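You operate a simulated robot arm through the tools that you are given. There is no shell and no other tool.

Carry out the task below with a simulated robot arm. There is one attempt and no reset: what you move stays moved.

JOB
Unbolt the bracket from the bracket clamp: bolt into the grey tray, bracket into the teal tray.
Fine: slacken it with the socket key, put the key back, open the clamp once the bolt is out. Set down upright: teal socket key, what you pick out.

It is judged by the outcome, as a careful person would: the job done as asked, and still so three seconds after it is handed in. It fails if anything else is knocked over, pushed out of place, dropped, spilled or broken.

ROBOT AND FRAMES
A 6-joint arm with a two-finger parallel gripper, fixed in place. Base frame: the origin is on the floor under the middle of its stand, x ahead of it, y to its left, z up; the work surface is at about z = 80. Readings come in cm, degrees, newtons and seconds.
With the tool pointing down near the work surface it reaches from about 24 to 64 cm from the base axis. Its first joint turns from -66.0 to 66.0 degrees. Payload 2.7 kg.
Tool frame: the origin (TCP) lies between the finger pads and is the grasp point; the fingertips stand 2.3 cm ahead of it; z points along the fingers, y is the line along which they close. The gripper opens to 9.4 cm. The fingers are 3.8 cm wide and 1 cm thick; the gripper's body (5.4 by 9.6 cm) begins 3.9 cm behind the TCP.
Orientation is told as [roll, pitch, yaw] about the base's x, y, z axes, in that order, counted from this pose: with the fingers straight down and closing along the base's y, the tool's x points along the base's -x, its y along +y and its z along -z.

CONTROLS
- The arm moves only by the tool servo_tool. Its argument "deltas" is a list of rows, each a list of 7 numbers: the shift along the base's x, y, z in units of 25 mm (1.0 is 25 mm), then the turn, a rotation vector about the base's x, y, z in units of 5 degrees (1.0 is 5 degrees), then the closure, from 0 (fully open) to 1 (shut). In form: [[tx, ty, tz, rx, ry, rz, jaw], ...]. A call has 1 to 20 rows; each row shifts and turns the commanded pose from where the row before left it. A call with a number of a shift or a turn outside -1 to 1 is refused whole. Each row takes 0.2 s and may step no farther than 5 cm and 8.6 degrees from the row before; otherwise, or with a gripper value out of range, the whole call is refused. Where a pose cannot be reached the arm comes as near as it can. A force on the tool above 50 N (or 10 N above the force at the start of the call, whichever is more), or a blocked arm, ends the call early, and 0.2 s more pass. The fingers move at their own pace (about 4.5 cm/s each) and stop on an object; they squeeze with about 28 N. The grip force told is the motor's: it shows also when the fingers shut on nothing. Time passes only in rows, and 0.2 s behind the last, so rows that do not move let the fingers close. It gives the time, the measured TCP pose, the force on the tool (base axes), the opening and the grip force at its end, in the units of the frame above (readings bear some noise), with the torque about the TCP (base axes, N m) and any sound that the robot's microphone picked up.
- Cameras (640 x 400 px; columns grow to the right, rows downward): "scene" is fixed at [7.46, -42.75, 140.69]; the picture's right is [0.81, -0.58, 0.00], its down [-0.31, -0.43, -0.85] and it looks along [0.50, 0.69, -0.53] (base axes); focal length 342 px, centre (320, 200). "wrist" rides on the gripper at [8.6, 1.6, -7.5] in the tool frame; the picture's right is [-0.18, 0.98, 0.00], its down [-0.58, -0.11, -0.81] and it looks along [-0.79, -0.15, 0.59] (tool axes); focal length 243 px, centre (320, 200). There is no depth. A picture from a camera that has moved, and an enlarged one, comes with that camera's place and axes in the base frame and with its lens.
- camera(camera): a new picture of that camera. The clock stands still meanwhile.
- inspect(camera, box): a new picture of the part [left, top, right, bottom] of that camera's present view, enlarged. The clock stands still meanwhile.
- sign_off(): hands the job in; it is judged then, once.

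Places have to be worked out from the pictures, the camera data and where the tool is seen. Open the gripper and draw the arm clear of the work before you hand the job in, unless the task says otherwise.

The tools are called after ">>>" as name(argument=value, ...) on one line, values as JSON. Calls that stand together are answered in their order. servo_tool: Moves the arm, as the interface text tells. Its arguments: {"type":"object","properties":{"deltas":{"type":"array","items":{"type":"array","items":{"type":"number"}}}},"required":["deltas"]} The other tools are called the same way: camera (camera) takes a picture; inspect (camera, box) takes an enlarged picture of a part of a camera's view; sign_off () hands the job in.

At the start:

```text
time: 0.0
position: [31.52, 16.17, 118.89]
tool_rot: [0.0, 0.0, 0.1]
ft_force: [0.4, -0.6, -0.9]
ft_torque: [0.0, -0.01, -0.03]
grip_width: 9.41
gripper_force: 0.1
```

scene: 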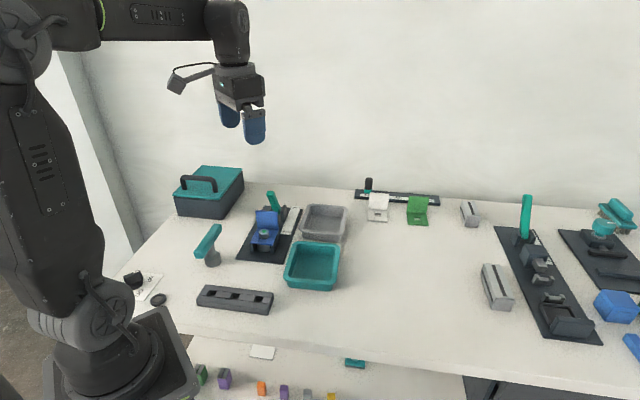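
wrist: 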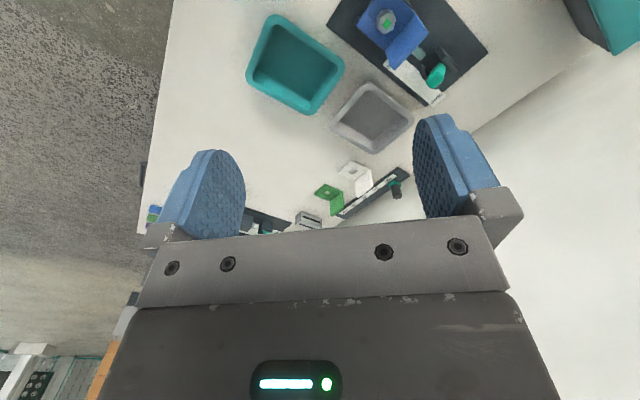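

I'll start by looking closely at the clamp, the socket key and the trays in the scene picture.

>>> inspect(camera="scene", box=[180, 170, 360, 300])

>>> inspect(camera="wrist", box=[240, 0, 500, 160])

>>> inspect(camera="scene", box=[220, 180, 310, 270])

```text
3.08 times, centred on (270, 235) of scene
camera zoom: at [7.46, -42.75, 140.69], right [0.81, -0.58, 0.0], down [-0.31, -0.43, -0.85], along [0.5, 0.69, -0.53], focal length 1052 px, centre (474, 92)
```

zoom: 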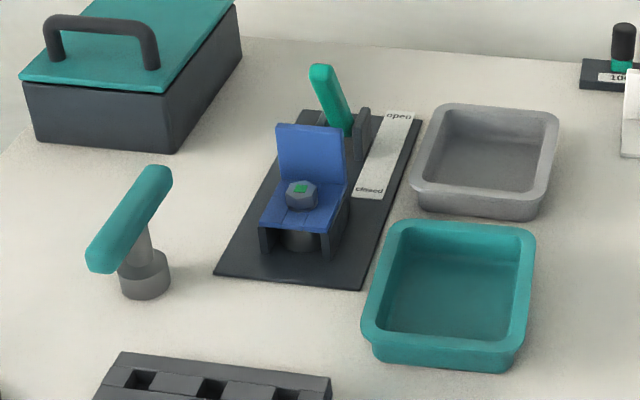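

```text
2.46 times, centred on (370, 80) of wrist
camera zoom: at [22.9, 17.88, 126.3], right [0.18, 0.98, 0.0], down [0.58, -0.11, 0.81], along [0.79, -0.15, -0.59], focal length 597 px, centre (197, 495)
```

zoom: 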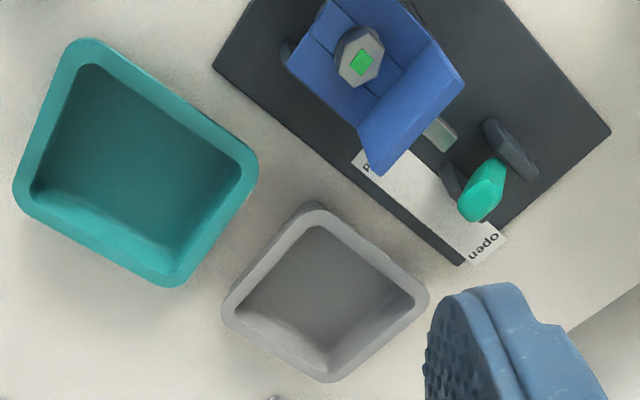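

```text
4.44 times, centred on (265, 225) of scene
camera zoom: at [7.46, -42.75, 140.69], right [0.81, -0.58, 0.0], down [-0.31, -0.43, -0.85], along [0.5, 0.69, -0.53], focal length 1520 px, centre (564, 89)
```

zoom: 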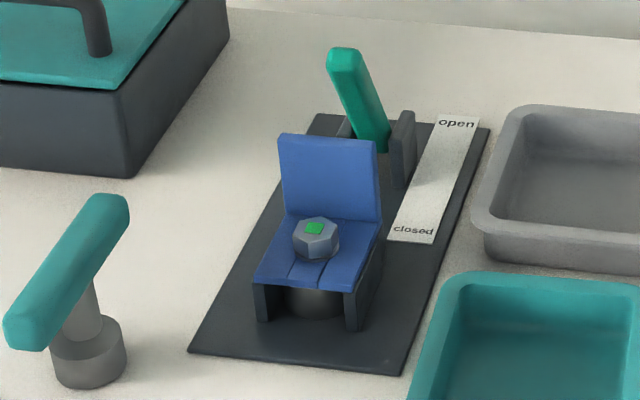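

The clamp plate runs at about 45° from near (33,20) to (52,39). I judge the bolt head to be at about (37.5, 24.7, 86), and the T-handled key to be standing at about (23.6, 27). I'll turn the tool to 45° yaw and lower it in free air for a closer wrist view.

>>> servo_tool(deltas=[[-0.067, 0.037, -0.8, 0, 0, 1, 0], [-0.067, 0.037, -0.8, 0, 0, 1, 0], [-0.067, 0.037, -0.8, 0, 0, 1, 0], [-0.067, 0.037, -0.8, 0, 0, 1, 0], [-0.067, 0.037, -0.8, 0, 0, 1, 0], [-0.067, 0.037, -0.8, 0, 0, 1, 0], [-0.067, 0.037, -0.8, 0, 0, 1, 0], [-0.067, 0.037, -0.8, 0, 0, 1, 0], [-0.067, 0.037, -0.8, 0, 0, 1, 0]])

>>> camera(camera="wrist")

>>> camera(camera="scene")

```text
time: 2.0
position: [30.15, 16.97, 100.79]
tool_rot: [-0.1, 0.0, 45.2]
ft_force: [0.5, -0.7, -1.0]
ft_torque: [0.03, -0.03, 0.05]
grip_width: 9.39
gripper_force: 0.1
```

```text
taken
camera wrist: at [22.86, 12.13, 108.27], right [-0.57, 0.82, 0.0], down [0.49, 0.34, 0.81], along [0.66, 0.46, -0.59], focal length 243 px, centre (320, 200)
```

wrist: 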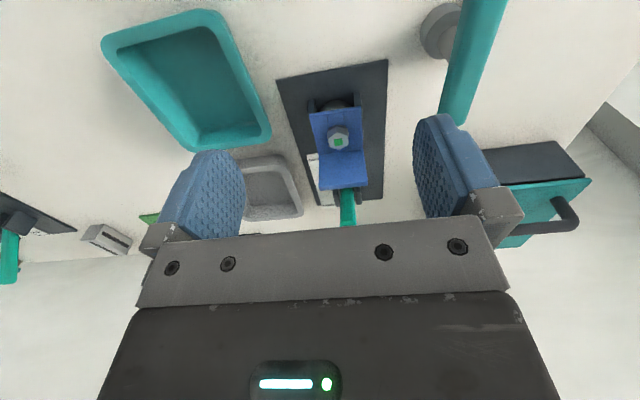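

```text
taken
```

scene: 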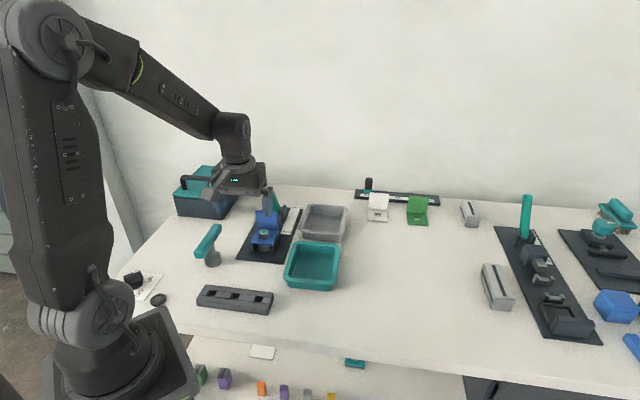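

The wrist view now lines up with the clamp axis. I'll enlarge the clamp and the key to measure them.

>>> inspect(camera="wrist", box=[260, 50, 420, 230])

>>> inspect(camera="wrist", box=[390, 0, 540, 130])

>>> inspect(camera="wrist", box=[100, 0, 320, 240])

```text
2.22 times, centred on (340, 140) of wrist
camera zoom: at [22.86, 12.13, 108.27], right [-0.57, 0.82, 0.0], down [0.49, 0.34, 0.81], along [0.66, 0.46, -0.59], focal length 539 px, centre (276, 333)
```

zoom: 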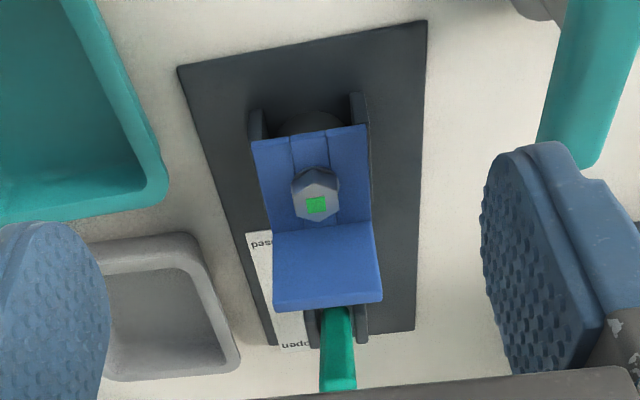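

```text
3.08 times, centred on (465, 65) of wrist
camera zoom: at [22.86, 12.13, 108.27], right [-0.57, 0.82, 0.0], down [0.49, 0.34, 0.81], along [0.66, 0.46, -0.59], focal length 746 px, centre (-126, 615)
```

zoom: 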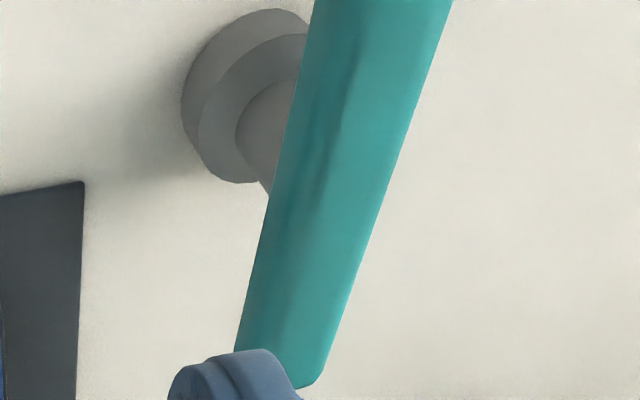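

```text
1.67 times, centred on (210, 120) of wrist
camera zoom: at [22.86, 12.13, 108.27], right [-0.57, 0.82, 0.0], down [0.49, 0.34, 0.81], along [0.66, 0.46, -0.59], focal length 404 px, centre (503, 333)
```

zoom: 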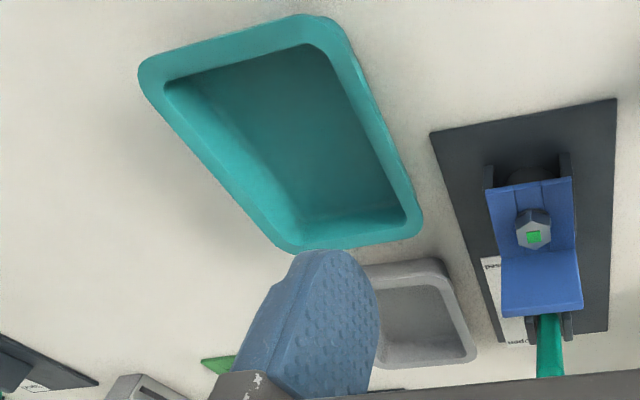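

The triangulation from both views agrees. The bolt head's top is about (37.5, 24.7, 85.7) and the key's socket is at about (23.6, 26.9). The handle runs along about 45° with its axis near z=87.7. I'll hover over the key to refine its centre.

>>> servo_tool(deltas=[[-0.524, 0.8, -0.2, 0, 0, 0, 0], [-0.524, 0.8, -0.2, 0, 0, 0, 0], [-0.524, 0.8, -0.3, 0, 0, 0, 0], [-0.524, 0.8, -0.4, 0, 0, 0, 0], [-0.524, 0.8, -0.4, 0, 0, 0, 0], [0, 0, 0, 0, 0, 0, 0]])

>>> camera(camera="wrist")

>>> inspect(camera="scene", box=[170, 170, 300, 290])

```text
time: 3.4
position: [23.48, 26.88, 97.14]
tool_rot: [0.0, 0.0, 45.2]
ft_force: [0.7, 0.6, 0.2]
ft_torque: [0.04, 0.01, -0.02]
grip_width: 9.4
gripper_force: 0.0
```

```text
taken
camera wrist: at [16.33, 22.17, 104.47], right [-0.57, 0.82, 0.0], down [0.49, 0.33, 0.81], along [0.66, 0.46, -0.59], focal length 243 px, centre (320, 200)
```

wrist: 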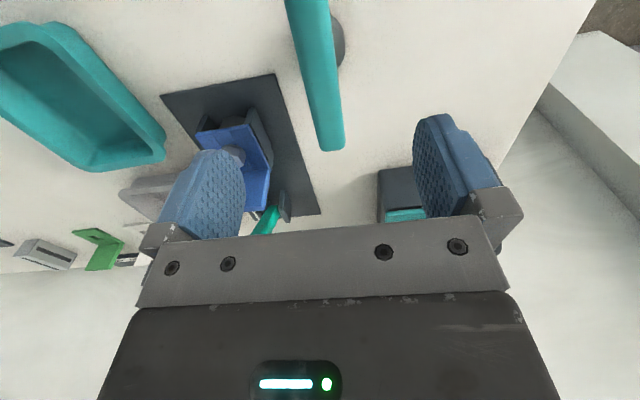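

```text
3.33 times, centred on (235, 230) of scene
camera zoom: at [7.46, -42.75, 140.69], right [0.81, -0.58, 0.0], down [-0.31, -0.43, -0.85], along [0.5, 0.69, -0.53], focal length 1140 px, centre (603, 100)
```

zoom: 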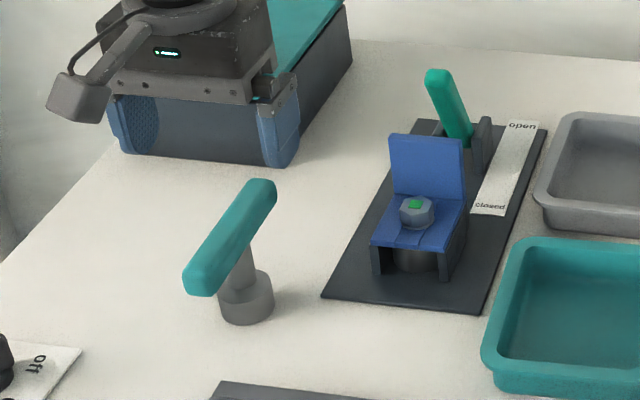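

I'll enlarge the key handle in the wrist view to get its centre line and its end.

>>> inspect(camera="wrist", box=[260, 0, 380, 160])

```text
2.50 times, centred on (320, 80) of wrist
camera zoom: at [16.33, 22.17, 104.47], right [-0.57, 0.82, 0.0], down [0.49, 0.33, 0.81], along [0.66, 0.46, -0.59], focal length 606 px, centre (320, 500)
```

zoom: 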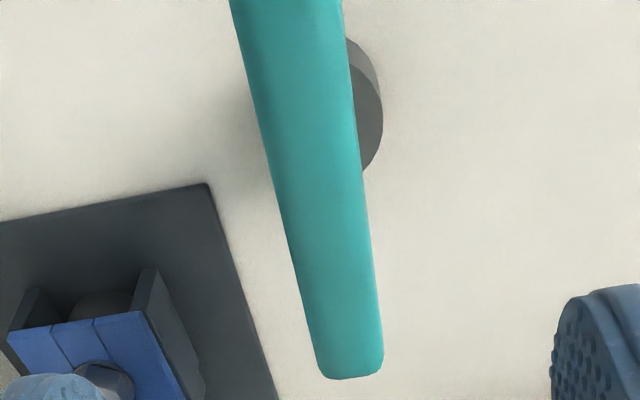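

The handle axis passes through about (24.0, 27.6) at z≈87.4 and is about 11 cm long. I'll lower the open fingers around its middle and check before closing.

>>> servo_tool(deltas=[[0.1, 0.15, -0.78, 0, 0, 0, 0], [0.11, 0.14, -0.78, 0, 0, 0, 0], [0, 0, -0.78, 0, 0, 0, 0], [0, 0, -0.78, 0, 0, 0, 0], [0, 0, -0.76, 0, 0, 0, 0], [0, 0, 0, 0, 0, 0, 0]])

>>> camera(camera="wrist")

>>> inspect(camera="scene", box=[150, 190, 270, 290])

```text
time: 4.8
position: [24.1, 27.67, 87.41]
tool_rot: [0.0, 0.0, 45.1]
ft_force: [0.2, 0.2, 0.6]
ft_torque: [0.01, -0.01, -0.02]
grip_width: 9.38
gripper_force: 0.0
```

```text
taken
camera wrist: at [16.81, 22.75, 94.87], right [-0.57, 0.82, 0.0], down [0.49, 0.33, 0.81], along [0.66, 0.46, -0.59], focal length 243 px, centre (320, 200)
```

wrist: 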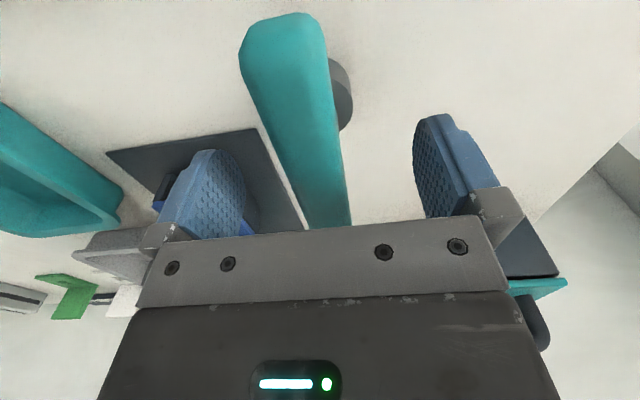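

```text
4.00 times, centred on (210, 240) of scene
camera zoom: at [7.46, -42.75, 140.69], right [0.81, -0.58, 0.0], down [-0.31, -0.43, -0.85], along [0.5, 0.69, -0.53], focal length 1368 px, centre (760, 40)
```

zoom: 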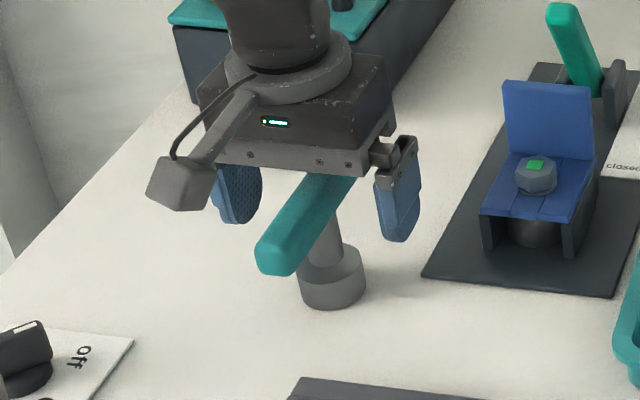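

The handle is centred between the fingers and the socket base computes to about (23.97, 27.7). That puts the TCP essentially over the key's axis, so I'll close the gripper.

>>> servo_tool(deltas=[[0, 0, 0, 0, 0, 0, 1], [0, 0, 0, 0, 0, 0, 1], [0, 0, 0, 0, 0, 0, 1], [0, 0, 0, 0, 0, 0, 1], [0, 0, 0, 0, 0, 0, 1], [0, 0, 0, 0, 0, 0, 1]])

>>> inspect(camera="scene", box=[150, 190, 270, 290])

>>> camera(camera="wrist")

```text
time: 6.2
position: [24.13, 27.61, 87.47]
tool_rot: [-0.1, 0.0, 45.1]
ft_force: [0.4, -0.1, 1.0]
ft_torque: [-0.01, 0.01, 0.01]
grip_width: 2.37
gripper_force: 28.2
```

```text
4.00 times, centred on (210, 240) of scene
camera zoom: at [7.46, -42.75, 140.69], right [0.81, -0.58, 0.0], down [-0.31, -0.43, -0.85], along [0.5, 0.69, -0.53], focal length 1368 px, centre (760, 40)
```

zoom: 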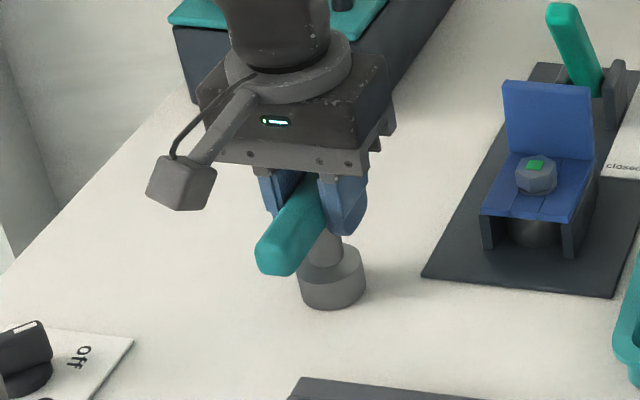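

```text
taken
camera wrist: at [16.82, 22.76, 94.9], right [-0.57, 0.82, 0.0], down [0.49, 0.34, 0.81], along [0.66, 0.46, -0.59], focal length 243 px, centre (320, 200)
```

wrist: 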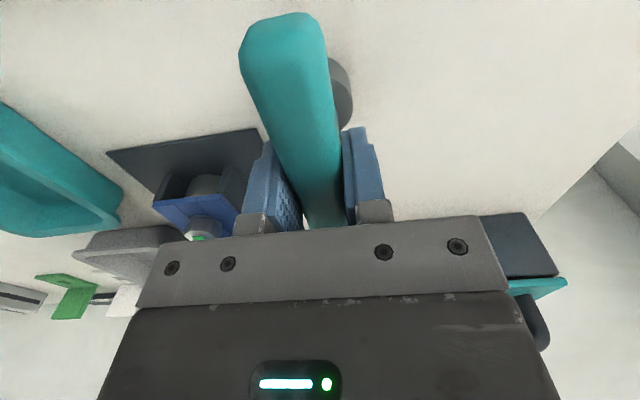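

I have the key, with the grip at 2.37 cm. I'll lift it straight up clear of everything and take a look.

>>> servo_tool(deltas=[[0, 0, 0.4, 0, 0, 0, 1], [0, 0, 0.8, 0, 0, 0, 1], [0, 0, 0.9, 0, 0, 0, 1], [0, 0, 1, 0, 0, 0, 1], [0, 0, 1, 0, 0, 0, 1], [0, 0, 0.9, 0, 0, 0, 1], [0, 0, 0, 0, 0, 0, 1]])

>>> inspect(camera="scene", box=[150, 150, 310, 280])

>>> camera(camera="wrist")

```text
time: 7.8
position: [24.06, 27.61, 99.96]
tool_rot: [0.0, 0.0, 45.1]
ft_force: [-0.1, -0.6, -1.8]
ft_torque: [0.01, -0.01, -0.01]
grip_width: 2.39
gripper_force: 28.0
```

```text
3.08 times, centred on (230, 215) of scene
camera zoom: at [7.46, -42.75, 140.69], right [0.81, -0.58, 0.0], down [-0.31, -0.43, -0.85], along [0.5, 0.69, -0.53], focal length 1052 px, centre (597, 154)
```

zoom: 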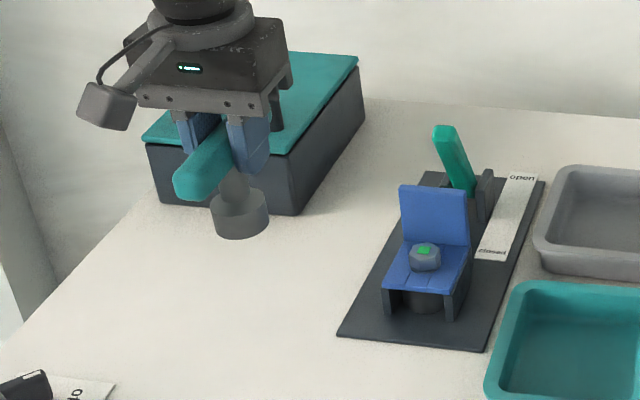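

```text
taken
camera wrist: at [16.82, 22.84, 107.35], right [-0.57, 0.82, 0.0], down [0.49, 0.34, 0.81], along [0.66, 0.46, -0.59], focal length 243 px, centre (320, 200)
```

wrist: 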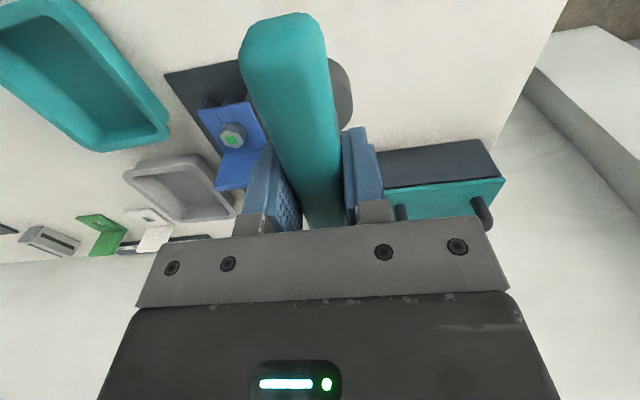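

The key is held firmly and hangs upright. I'll use this new viewpoint to refine the bolt's position by enlarging the bolt in both views.

>>> inspect(camera="wrist", box=[180, 80, 280, 180])

>>> inspect(camera="scene", box=[240, 180, 300, 260])

```text
4.00 times, centred on (230, 130) of wrist
camera zoom: at [16.82, 22.84, 107.35], right [-0.57, 0.82, 0.0], down [0.49, 0.34, 0.81], along [0.66, 0.46, -0.59], focal length 970 px, centre (680, 480)
```

zoom: 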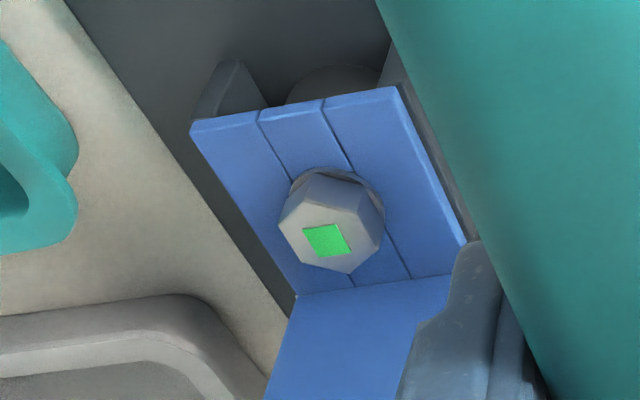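

```text
5.00 times, centred on (270, 220) of scene
camera zoom: at [7.46, -42.75, 140.69], right [0.81, -0.58, 0.0], down [-0.31, -0.43, -0.85], along [0.5, 0.69, -0.53], focal length 1710 px, centre (570, 100)
```

zoom: 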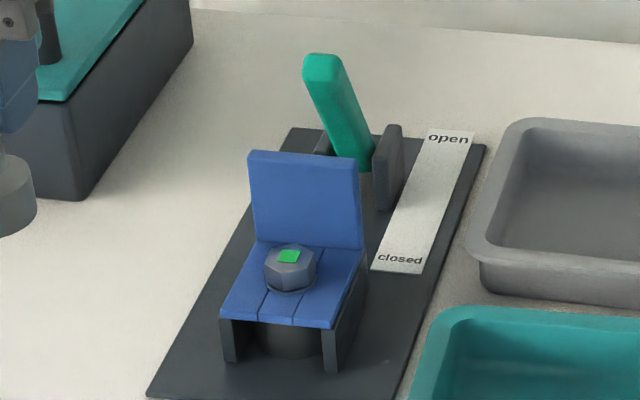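

My bolt estimates from all the views average (37.47, 24.79, 85.6). I'll check where the held key's socket is relative to the TCP with a close-up.

>>> inspect(camera="scene", box=[180, 165, 250, 235])

>>> inspect(camera="wrist", box=[220, 0, 400, 240])

```text
5.71 times, centred on (215, 200) of scene
camera zoom: at [7.46, -42.75, 140.69], right [0.81, -0.58, 0.0], down [-0.31, -0.43, -0.85], along [0.5, 0.69, -0.53], focal length 1954 px, centre (920, 200)
```

zoom: 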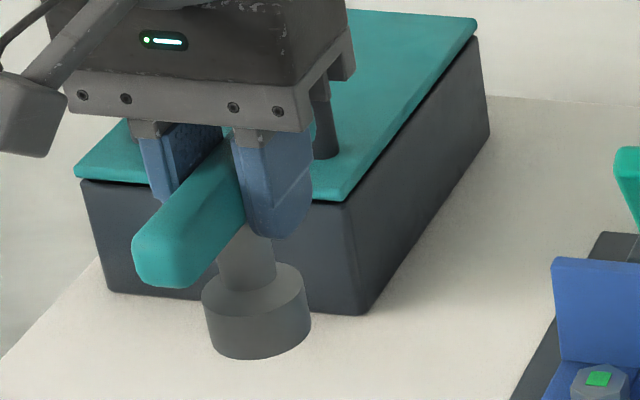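

```text
1.67 times, centred on (310, 120) of wrist
camera zoom: at [16.82, 22.84, 107.35], right [-0.57, 0.82, 0.0], down [0.49, 0.34, 0.81], along [0.66, 0.46, -0.59], focal length 404 px, centre (337, 333)
```

zoom: 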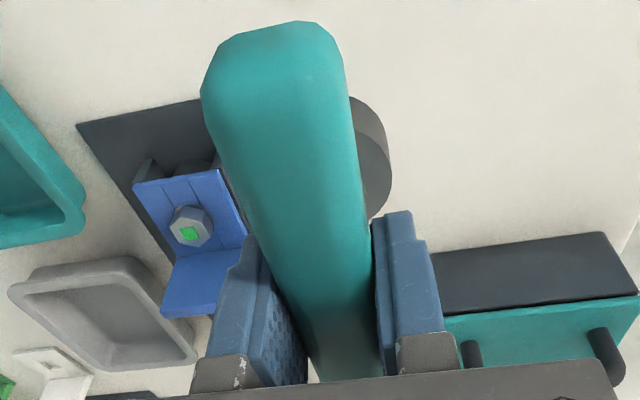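

The key's axis coincides with the TCP to within about 0.15 cm. Next I'll zoom hard on the bolt head to judge its hex orientation relative to the handle.

>>> inspect(camera="wrist", box=[212, 115, 252, 155])

>>> inspect(camera="scene", box=[255, 218, 285, 246])

```text
10.00 times, centred on (232, 135) of wrist
camera zoom: at [16.82, 22.84, 107.35], right [-0.57, 0.82, 0.0], down [0.49, 0.34, 0.81], along [0.66, 0.46, -0.59], focal length 2426 px, centre (1200, 850)
```

zoom: 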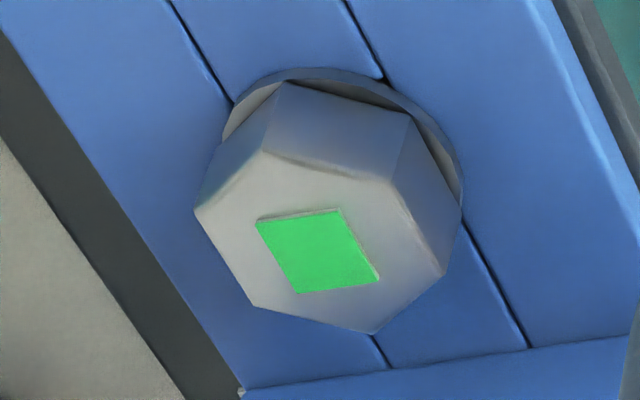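

```text
14.29 times, centred on (270, 232) of scene
camera zoom: at [7.46, -42.75, 140.69], right [0.81, -0.58, 0.0], down [-0.31, -0.43, -0.85], along [0.5, 0.69, -0.53], focal length 4884 px, centre (1034, -257)
```

zoom: 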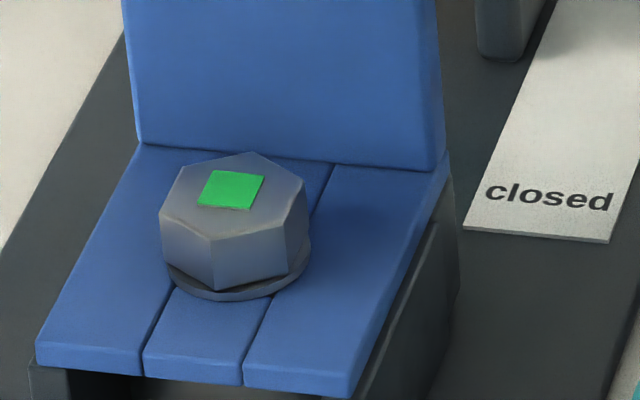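

The head has a hex vertex pointing along about 45°, the same as the handle's direction. I put its top centre at about (37.46, 24.74, 85.6). I'll carry the key at safe height to above the bolt.

>>> servo_tool(deltas=[[0.4, -0.085, 0, 0, 0, 0, 1], [0.768, -0.163, 0, 0, 0, 0, 1], [0.85, -0.18, 0, 0, 0, 0, 1], [0.9, -0.193, 0, 0, 0, 0, 1], [0.85, -0.18, 0, 0, 0, 0, 1], [0.8, -0.17, 0, 0, 0, 0, 1], [0.5, -0.107, 0, 0, 0, 0, 1], [0.296, -0.063, 0, 0, 0, 0, 1], [0, 0, 0, 0, 0, 0, 1]])

>>> inspect(camera="scene", box=[210, 130, 320, 260])

>>> camera(camera="wrist")

```text
time: 9.8
position: [37.37, 24.74, 99.78]
tool_rot: [-0.1, 0.0, 45.1]
ft_force: [0.4, -0.3, -2.6]
ft_torque: [0.02, -0.06, 0.03]
grip_width: 2.37
gripper_force: 27.6
```

```text
3.08 times, centred on (265, 195) of scene
camera zoom: at [7.47, -42.74, 140.69], right [0.81, -0.58, 0.0], down [-0.31, -0.43, -0.85], along [0.5, 0.69, -0.53], focal length 1052 px, centre (489, 215)
```

zoom: 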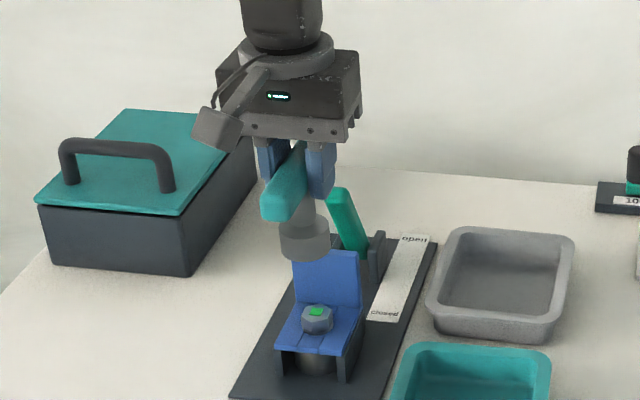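

```text
taken
camera wrist: at [30.15, 19.88, 107.29], right [-0.57, 0.82, 0.0], down [0.49, 0.34, 0.81], along [0.66, 0.46, -0.59], focal length 243 px, centre (320, 200)
```

wrist: 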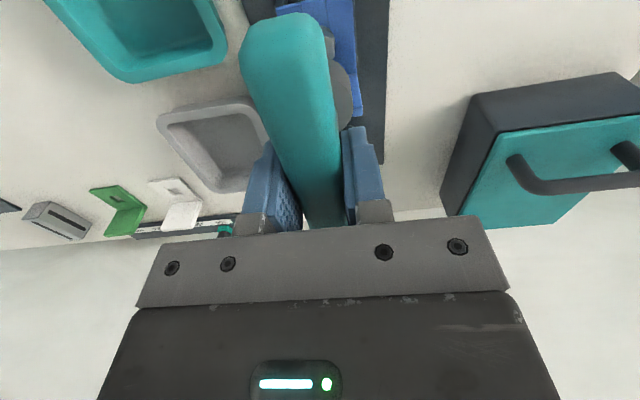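

The socket projects where I expect it, directly over the bolt. I'll lower until the socket is just above the head and then check the alignment closely.

>>> servo_tool(deltas=[[0.03, 0, -0.6, 0, 0, 0, 1], [0.02, 0, -0.7, 0, 0, 0, 1], [0, 0, -0.6, 0, 0, 0, 1], [0, 0, -0.3, 0, 0, 0, 1], [0, 0, 0, 0, 0, 0, 1]])

>>> inspect(camera="scene", box=[240, 195, 300, 255])

>>> camera(camera="wrist")

```text
time: 11.0
position: [37.46, 24.83, 94.35]
tool_rot: [-0.1, 0.1, 45.2]
ft_force: [0.3, 0.3, -2.1]
ft_torque: [-0.01, -0.02, -0.01]
grip_width: 2.36
gripper_force: 27.5
```

```text
6.67 times, centred on (270, 225) of scene
camera zoom: at [7.47, -42.74, 140.69], right [0.81, -0.58, 0.0], down [-0.31, -0.43, -0.85], along [0.5, 0.69, -0.53], focal length 2280 px, centre (653, 33)
```

zoom: 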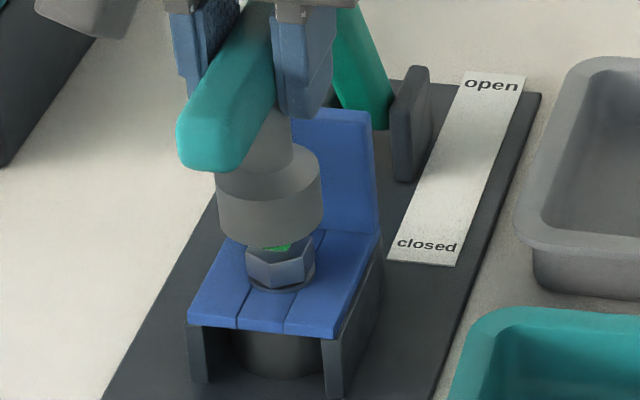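

```text
taken
camera wrist: at [30.31, 20.02, 101.87], right [-0.57, 0.82, 0.0], down [0.49, 0.34, 0.81], along [0.66, 0.46, -0.59], focal length 243 px, centre (320, 200)
```

wrist: 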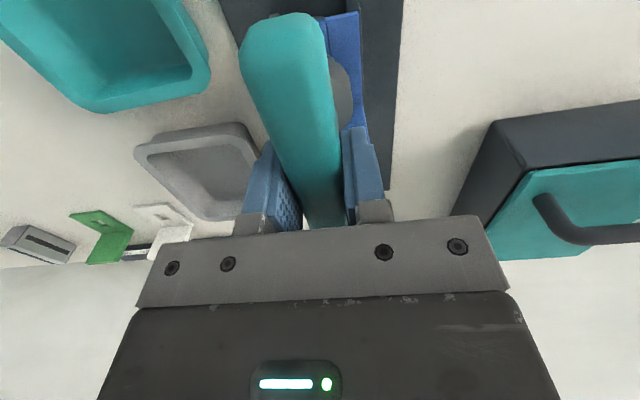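

In the scene picture the bolt head sits about 0.2 cm to the right of the socket's axis. I'll shift by (+0.16, -0.12) cm, go down to just above contact, and check again.

>>> servo_tool(deltas=[[0.064, -0.06, 0, 0, 0, 0, 1], [0, 0, -0.2, 0, 0, 0, 1], [0, 0, -0.16, 0, 0, 0, 1], [0, 0, 0, 0, 0, 0, 1]])

>>> inspect(camera="scene", box=[250, 205, 290, 245])

```text
time: 12.0
position: [37.81, 24.74, 93.51]
tool_rot: [0.0, 0.0, 45.1]
ft_force: [0.3, -0.8, -1.9]
ft_torque: [-0.02, 0.01, 0.01]
grip_width: 2.38
gripper_force: 27.5
```

```text
10.00 times, centred on (270, 225) of scene
camera zoom: at [7.47, -42.74, 140.69], right [0.81, -0.58, 0.0], down [-0.31, -0.43, -0.85], along [0.5, 0.69, -0.53], focal length 3419 px, centre (820, -50)
```

zoom: 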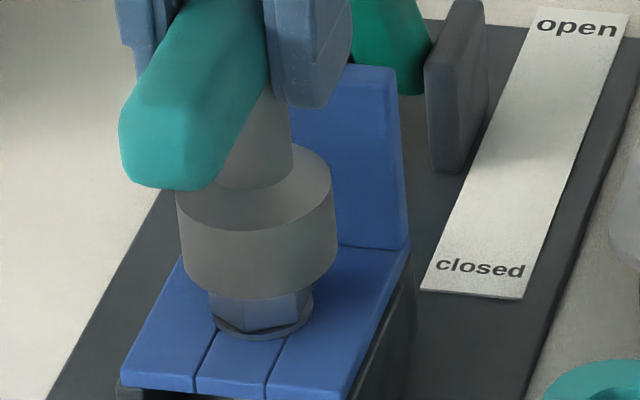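

The socket now appears centred on the head. I'll lower gently in small steps and watch the vertical force.

>>> servo_tool(deltas=[[0, 0, -0.1, 0, 0, 0, 1], [0, 0, -0.1, 0, 0, 0, 1], [0, 0, -0.06, 0, 0, 0, 1], [0, 0, 0, 0, 0, 0, 1]])

>>> inspect(camera="scene", box=[250, 205, 290, 245])

```text
time: 13.0
position: [37.82, 24.67, 93.01]
tool_rot: [0.0, 0.0, 45.1]
ft_force: [-2.3, -2.0, 10.0]
ft_torque: [-0.11, 0.14, 0.06]
grip_width: 2.36
gripper_force: 28.0
```

```text
10.00 times, centred on (270, 225) of scene
camera zoom: at [7.45, -42.76, 140.68], right [0.81, -0.58, 0.0], down [-0.31, -0.43, -0.85], along [0.5, 0.69, -0.53], focal length 3419 px, centre (820, -50)
```

zoom: 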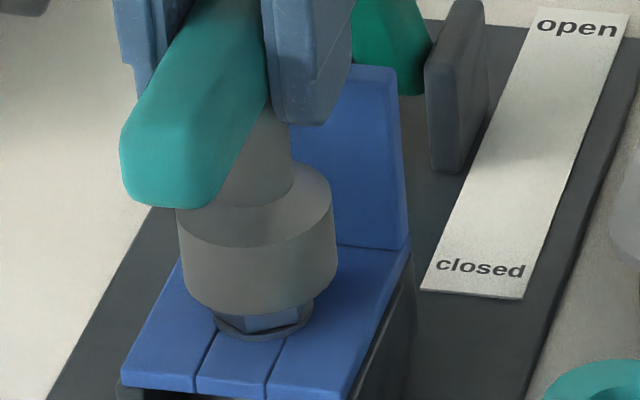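

The key touched the head at z≈93.0 with about 10 N, while both camera directions show it centred to within 0.1 cm. The hex is probably slightly out of phase, so I'll rotate counterclockwise in small steps under this light pressure and watch for the force to drop.

>>> servo_tool(deltas=[[0, 0, 0, 0, 0, 0.5, 1], [0, 0, 0, 0, 0, 0.5, 1]])

```text
time: 13.6
position: [37.83, 24.92, 93.03]
tool_rot: [0.0, -0.3, 50.3]
ft_force: [3.0, 1.4, 12.4]
ft_torque: [0.24, -0.22, -0.03]
grip_width: 2.36
gripper_force: 28.0
```

>>> servo_tool(deltas=[[0, 0, 0, 0, 0, 0.5, 1], [0, 0, 0, 0, 0, 0.5, 1]])

```text
time: 14.2
position: [37.66, 24.63, 93.04]
tool_rot: [0.0, -0.1, 55.3]
ft_force: [3.6, 4.2, 13.5]
ft_torque: [0.45, -0.26, -0.07]
grip_width: 2.39
gripper_force: 27.9
```

The force is still about 13 N with no drop at 55° yaw. I'll keep turning in small steps towards 65°.

>>> servo_tool(deltas=[[0, 0, 0, 0, 0, 0.5, 1], [0, 0, 0, 0, 0, 0.5, 1]])

```text
time: 14.8
position: [37.6, 24.66, 92.95]
tool_rot: [0.0, 0.0, 60.1]
ft_force: [2.1, 1.2, 16.2]
ft_torque: [0.21, -0.13, -0.06]
grip_width: 2.38
gripper_force: 28.4
```

At 60° yaw there is still contact, at 16 N. I'll continue by another 5–10°.

>>> servo_tool(deltas=[[0, 0, 0, 0, 0, 0.5, 1], [0, 0, 0, 0, 0, 0.5, 1]])

>>> inspect(camera="scene", box=[250, 205, 290, 245])

```text
time: 15.4
position: [37.66, 24.68, 92.84]
tool_rot: [0.0, -0.1, 65.2]
ft_force: [2.3, 3.2, 16.9]
ft_torque: [0.28, -0.08, -0.04]
grip_width: 2.36
gripper_force: 28.3
```

```text
10.00 times, centred on (270, 225) of scene
camera zoom: at [7.45, -42.75, 140.68], right [0.81, -0.58, 0.0], down [-0.31, -0.43, -0.85], along [0.5, 0.69, -0.53], focal length 3419 px, centre (820, -50)
```

zoom: 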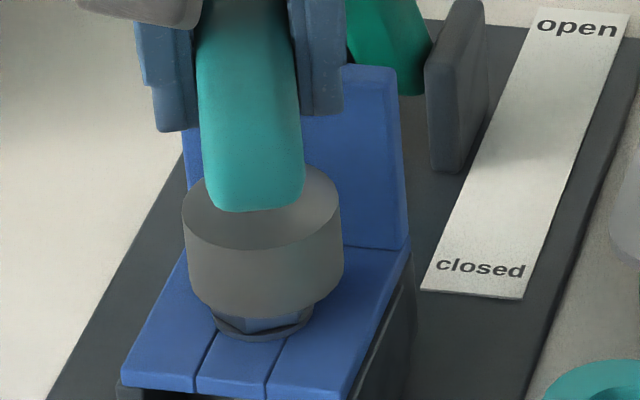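

The contact moments suggest the bolt lies slightly further along +u/+y than the socket. The key's axis seems to be a few mm behind the TCP along the handle. I'll back off 3 mm and measure the socket rim precisely.

>>> servo_tool(deltas=[[0, 0, 0.14, 0, 0, 0, 1], [0, 0, 0.06, 0, 0, 0, 1], [0, 0, 0, 0, 0, 0, 1]])

>>> inspect(camera="scene", box=[258, 218, 286, 242])

>>> inspect(camera="wrist", box=[240, 0, 400, 130])

```text
time: 16.2
position: [37.69, 24.42, 93.27]
tool_rot: [0.1, 0.2, 65.1]
ft_force: [-0.3, 0.4, -1.5]
ft_torque: [0.04, 0.02, -0.03]
grip_width: 2.39
gripper_force: 28.6
```

```text
16.00 times, centred on (272, 230) of scene
camera zoom: at [7.47, -42.74, 140.69], right [0.81, -0.58, 0.0], down [-0.31, -0.43, -0.85], along [0.5, 0.69, -0.53], focal length 5471 px, centre (1088, -280)
```

zoom: 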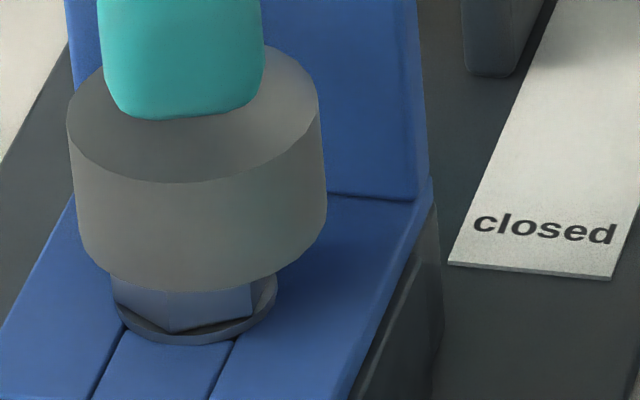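

```text
3.08 times, centred on (320, 65) of wrist
camera zoom: at [32.62, 17.58, 100.75], right [-0.81, 0.58, 0.0], down [0.35, 0.48, 0.8], along [0.47, 0.66, -0.59], focal length 746 px, centre (320, 615)
```

zoom: 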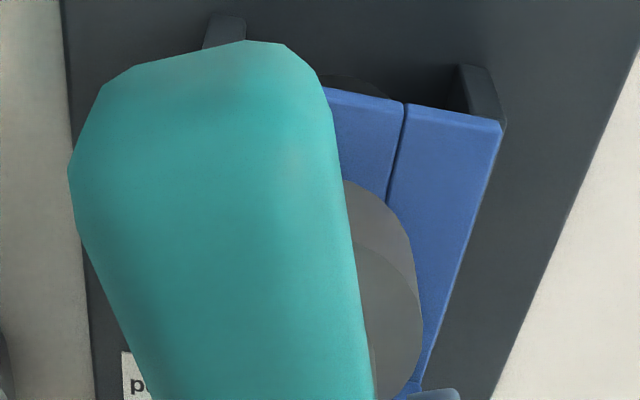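

The socket now appears about 0.27 cm to the right of the bolt, and the TCP reading has moved a little in y. I'll hold still and re-read the position to see how noisy it is.

>>> servo_tool(deltas=[[0, 0, 0, 0, 0, 0, 1]])

>>> servo_tool(deltas=[[0, 0, 0, 0, 0, 0, 1]])

>>> servo_tool(deltas=[[0, 0, 0, 0, 0, 0, 1]])

```text
time: 16.6
position: [37.59, 24.72, 93.37]
tool_rot: [0.0, 0.0, 65.2]
ft_force: [0.0, 0.1, -2.1]
ft_torque: [0.01, -0.01, 0.0]
grip_width: 2.38
gripper_force: 27.8
```

```text
time: 17.0
position: [37.68, 24.69, 93.31]
tool_rot: [-0.1, -0.1, 65.1]
ft_force: [0.0, 0.2, -1.1]
ft_torque: [0.03, 0.01, 0.01]
grip_width: 2.37
gripper_force: 27.8
```

```text
time: 17.4
position: [37.76, 24.58, 93.24]
tool_rot: [0.0, 0.0, 65.2]
ft_force: [-0.3, 0.2, -1.6]
ft_torque: [0.01, 0.03, -0.03]
grip_width: 2.39
gripper_force: 28.0
```

The reading noise is about ±0.1 cm and the arm really is at (37.68, 24.67). I'll zoom the wrist view on the visible part of the socket to fix the key's axis in the tool frame.

>>> inspect(camera="wrist", box=[315, 50, 365, 140])

```text
4.44 times, centred on (340, 95) of wrist
camera zoom: at [32.64, 17.61, 100.79], right [-0.81, 0.58, 0.0], down [0.34, 0.48, 0.81], along [0.47, 0.66, -0.59], focal length 1078 px, centre (231, 667)
```

zoom: 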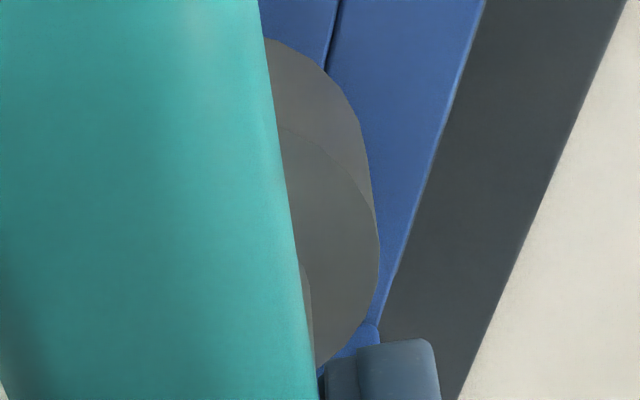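

Putting the views together, the key's axis sits about 0.3–0.4 cm toward the base along the handle from the TCP. That means the socket was about 0.3 cm short of the bolt in the +u direction. I'll return to 45° yaw (3 mm above contact) and shift the TCP to about (37.86, 24.94).

>>> servo_tool(deltas=[[0.036, 0.052, 0.04, 0, 0, -1, 1], [0.036, 0.052, 0, 0, 0, -1, 1], [0, 0, 0, 0, 0, -1, 1], [0, 0, 0, 0, 0, -1, 1], [0, 0, 0, 0, 0, 0, 1]])

>>> inspect(camera="scene", box=[258, 218, 286, 242])

```text
time: 18.6
position: [37.9, 25.03, 93.38]
tool_rot: [0.1, -0.1, 45.0]
ft_force: [0.7, 0.3, -1.7]
ft_torque: [0.02, -0.02, 0.0]
grip_width: 2.39
gripper_force: 27.8
```

```text
16.00 times, centred on (272, 230) of scene
camera zoom: at [7.47, -42.74, 140.69], right [0.81, -0.58, 0.0], down [-0.31, -0.43, -0.85], along [0.5, 0.69, -0.53], focal length 5471 px, centre (1088, -280)
```

zoom: 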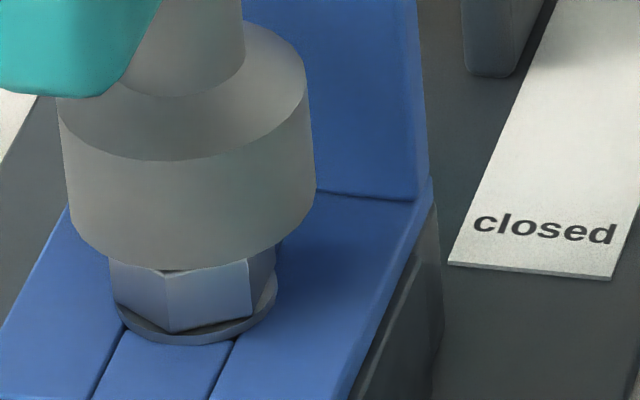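

In this view the socket is about 0.1 cm to the right of the bolt's axis, and its depth is uncertain. I'll nudge by (-0.1, +0.07) cm and probe down gently to read the contact again.

>>> servo_tool(deltas=[[-0.04, 0.028, 0, 0, 0, 0, 1], [0, 0, -0.08, 0, 0, 0, 1], [0, 0, -0.08, 0, 0, 0, 1], [0, 0, -0.06, 0, 0, 0, 1], [0, 0, 0, 0, 0, 0, 1]])

```text
time: 19.8
position: [37.58, 24.98, 92.94]
tool_rot: [0.0, -0.1, 45.1]
ft_force: [-0.1, 0.5, -2.8]
ft_torque: [0.01, 0.02, -0.02]
grip_width: 2.36
gripper_force: 28.0
```

There's no contact yet at z≈92.9, which is lower than where it touched before. I'll keep lowering gently.

>>> servo_tool(deltas=[[0, 0, -0.06, 0, 0, 0, 1], [0, 0, -0.06, 0, 0, 0, 1], [0, 0, 0, 0, 0, 0, 1]])

>>> inspect(camera="scene", box=[258, 218, 286, 242])

```text
time: 20.6
position: [37.76, 25.04, 92.64]
tool_rot: [0.0, 0.0, 45.1]
ft_force: [-0.1, 0.0, -3.2]
ft_torque: [0.03, -0.01, -0.04]
grip_width: 2.39
gripper_force: 27.8
```

```text
16.00 times, centred on (272, 230) of scene
camera zoom: at [7.47, -42.74, 140.69], right [0.81, -0.58, 0.0], down [-0.31, -0.43, -0.85], along [0.5, 0.69, -0.53], focal length 5471 px, centre (1088, -280)
```

zoom: 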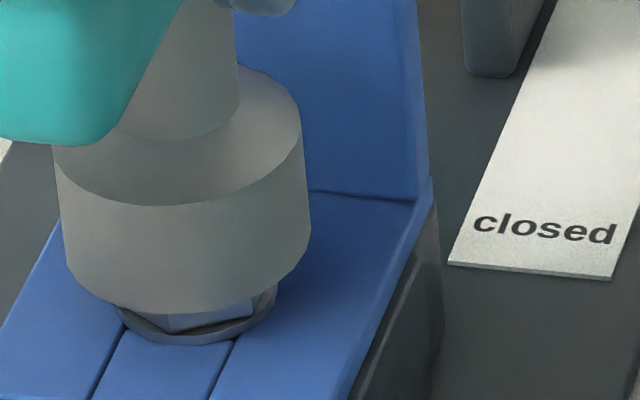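

The socket is sliding over the head freely at 45° yaw, with the flange now just below its rim. I'll keep lowering until it seats.

>>> servo_tool(deltas=[[0, 0, -0.08, 0, 0, 0, 1], [0, 0, -0.08, 0, 0, 0, 1], [0, 0, -0.08, 0, 0, 0, 1], [0, 0, 0, 0, 0, 0, 1]])

```text
time: 21.6
position: [37.65, 24.92, 91.9]
tool_rot: [0.0, 0.1, 45.1]
ft_force: [0.3, 0.2, -1.4]
ft_torque: [0.05, -0.02, -0.01]
grip_width: 2.39
gripper_force: 28.2
```

It's still free at z≈91.9. I'll lower further in small steps until there is light contact.

>>> servo_tool(deltas=[[0, 0, -0.06, 0, 0, 0, 1], [0, 0, -0.06, 0, 0, 0, 1], [0, 0, 0, 0, 0, 0, 1]])

>>> inspect(camera="scene", box=[250, 200, 290, 245])

```text
time: 22.4
position: [37.79, 24.95, 91.74]
tool_rot: [-0.1, 0.0, 45.1]
ft_force: [0.6, -0.2, -1.3]
ft_torque: [0.02, -0.01, -0.02]
grip_width: 2.37
gripper_force: 28.2
```

```text
8.89 times, centred on (270, 222) of scene
camera zoom: at [7.47, -42.74, 140.69], right [0.81, -0.58, 0.0], down [-0.31, -0.43, -0.85], along [0.5, 0.69, -0.53], focal length 3039 px, centre (764, 0)
```

zoom: 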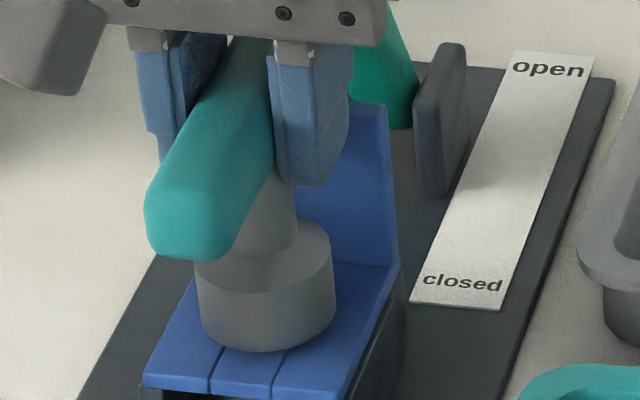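

The socket now covers the flange and there's still no contact force. I'll go a few more millimetres to feel the bottom.

>>> servo_tool(deltas=[[0, 0, -0.06, 0, 0, 0, 1], [0, 0, -0.04, 0, 0, 0, 1], [0, 0, 0, 0, 0, 0, 1]])

```text
time: 23.2
position: [37.64, 25.02, 91.49]
tool_rot: [0.0, -0.1, 45.1]
ft_force: [-0.2, 0.1, -2.3]
ft_torque: [0.0, 0.03, -0.04]
grip_width: 2.38
gripper_force: 28.1
```

>>> servo_tool(deltas=[[0, 0, -0.04, 0, 0, 0, 1], [0, 0, -0.04, 0, 0, 0, 1], [0, 0, 0, 0, 0, 0, 1]])

```text
time: 24.0
position: [37.8, 24.94, 91.52]
tool_rot: [0.0, -0.1, 45.1]
ft_force: [-6.4, -2.1, 24.5]
ft_torque: [-0.61, 0.65, -0.08]
grip_width: 2.36
gripper_force: 27.8
```

The key is bottomed on the bolt at z≈91.45. I'll ease off 1 mm and begin a cautious counterclockwise turn about the bolt's axis, watching the torque.

>>> servo_tool(deltas=[[0, 0, 0.05, 0, 0, 0, 1], [-0.0055, 0.0036, 0, 0, 0, 0.5, 1], [-0.0055, 0.0036, 0, 0, 0, 0.5, 1]])

```text
time: 24.8
position: [37.71, 25.14, 91.38]
tool_rot: [0.0, -0.1, 50.2]
ft_force: [5.2, 2.3, 8.4]
ft_torque: [0.23, -0.35, -0.06]
grip_width: 2.37
gripper_force: 28.1
```

The key has turned 5° with little torque so far, likely taking up the play. I'll continue another 10° and watch the torque.

>>> servo_tool(deltas=[[-0.0057, 0.0033, 0.02, 0, 0, 0.5, 1], [-0.0058, 0.003, 0, 0, 0, 0.5, 1]])

>>> servo_tool(deltas=[[-0.006, 0.0028, 0, 0, 0, 0.5, 1], [-0.006, 0.0025, 0, 0, 0, 0.5, 1]])

```text
time: 25.4
position: [37.75, 25.06, 91.38]
tool_rot: [0.1, 0.0, 55.2]
ft_force: [7.4, 8.4, -1.4]
ft_torque: [0.53, -0.5, -0.11]
grip_width: 2.4
gripper_force: 28.0
```

```text
time: 26.0
position: [37.64, 25.3, 91.53]
tool_rot: [0.0, 0.1, 60.1]
ft_force: [4.5, 10.1, -0.9]
ft_torque: [0.57, -0.34, -0.39]
grip_width: 2.4
gripper_force: 27.7
```

Torque is building to -0.39 Nm, so the key is engaged. There's also a side load of about (4.5, 10) N, so I'll give way slightly in +y and keep turning.

>>> servo_tool(deltas=[[0.01, 0.03, 0, 0, 0, 0.5, 1], [-0.002, 0.015, 0, 0, 0, 0.5, 1]])

>>> inspect(camera="scene", box=[250, 200, 290, 245])

```text
time: 26.6
position: [37.71, 25.17, 91.24]
tool_rot: [0.1, 0.2, 65.2]
ft_force: [0.1, 2.5, -0.3]
ft_torque: [0.1, 0.0, -0.65]
grip_width: 2.39
gripper_force: 28.1
```

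```text
8.89 times, centred on (270, 222) of scene
camera zoom: at [7.46, -42.74, 140.69], right [0.81, -0.58, 0.0], down [-0.31, -0.43, -0.85], along [0.5, 0.69, -0.53], focal length 3039 px, centre (764, 0)
```

zoom: 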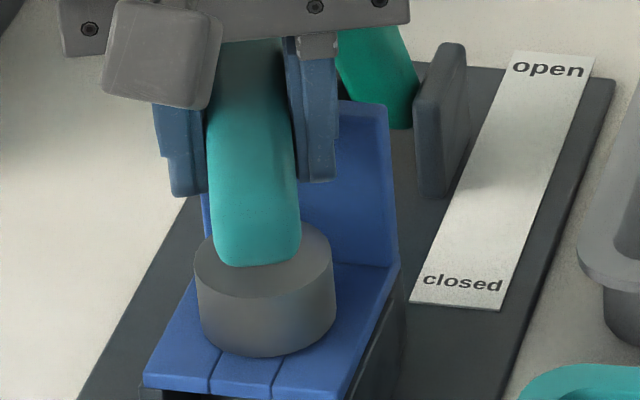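

The side load is relieved and the pure turning torque is -0.65 Nm. I'll continue turning counterclockwise in steps.

>>> servo_tool(deltas=[[-0.006, 0.002, 0, 0, 0, 0.5, 1], [-0.006, 0.002, 0, 0, 0, 0.5, 1]])

>>> servo_tool(deltas=[[-0.0065, 0.001, 0, 0, 0, 0.5, 1], [-0.0065, 0.001, 0, 0, 0, 0.5, 1]])

```text
time: 27.2
position: [37.55, 25.13, 91.44]
tool_rot: [0.1, 0.1, 70.2]
ft_force: [-0.4, -5.7, 3.6]
ft_torque: [-0.45, 0.13, -0.71]
grip_width: 2.36
gripper_force: 27.7
```

```text
time: 27.8
position: [37.55, 25.1, 91.33]
tool_rot: [0.1, 0.1, 75.2]
ft_force: [-1.7, -9.9, 4.9]
ft_torque: [-0.65, 0.16, -0.87]
grip_width: 2.37
gripper_force: 27.7
```

Torque is now -0.87 Nm with a -10 N side load in y. I'll check in the pictures whether the handle is still square in the fingers and whether the bolt is turning with it.

>>> inspect(camera="wrist", box=[220, 0, 420, 240])

>>> inspect(camera="scene", box=[250, 200, 290, 245])

```text
1.67 times, centred on (320, 120) of wrist
camera zoom: at [33.83, 17.38, 98.84], right [-0.9, 0.43, 0.0], down [0.26, 0.54, 0.81], along [0.35, 0.73, -0.59], focal length 404 px, centre (320, 333)
```

zoom: 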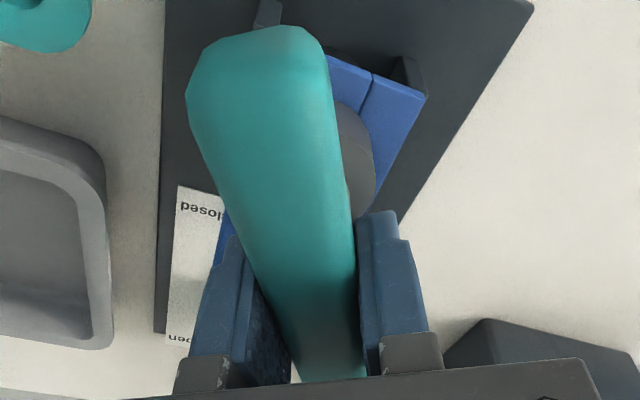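

```text
8.89 times, centred on (270, 222) of scene
camera zoom: at [7.45, -42.77, 140.68], right [0.81, -0.58, 0.0], down [-0.31, -0.43, -0.85], along [0.5, 0.69, -0.53], focal length 3039 px, centre (764, 0)
```

zoom: 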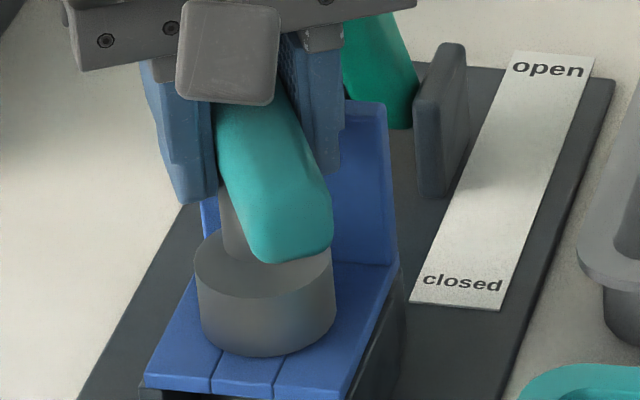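

The handle is still square in the grip, so the bolt is turning with the key. I'll relieve the side load and keep turning.

>>> servo_tool(deltas=[[-0.01, -0.025, 0.01, 0, 0, 0.5, 1], [-0.008, -0.005, 0.01, 0, 0, 0.5, 1]])

>>> servo_tool(deltas=[[-0.0065, -0.002, 0, 0, 0, 0.5, 1], [-0.0065, -0.002, 0, 0, 0, 0.5, 1]])

```text
time: 28.4
position: [37.54, 25.1, 91.37]
tool_rot: [0.0, -0.1, 80.2]
ft_force: [-2.8, -3.5, 1.7]
ft_torque: [-0.06, 0.08, -1.03]
grip_width: 2.38
gripper_force: 27.9
```

```text
time: 29.0
position: [37.58, 25.07, 91.42]
tool_rot: [0.0, 0.0, 85.2]
ft_force: [-0.4, 0.9, -5.8]
ft_torque: [0.17, -0.01, -0.99]
grip_width: 2.39
gripper_force: 27.9
```

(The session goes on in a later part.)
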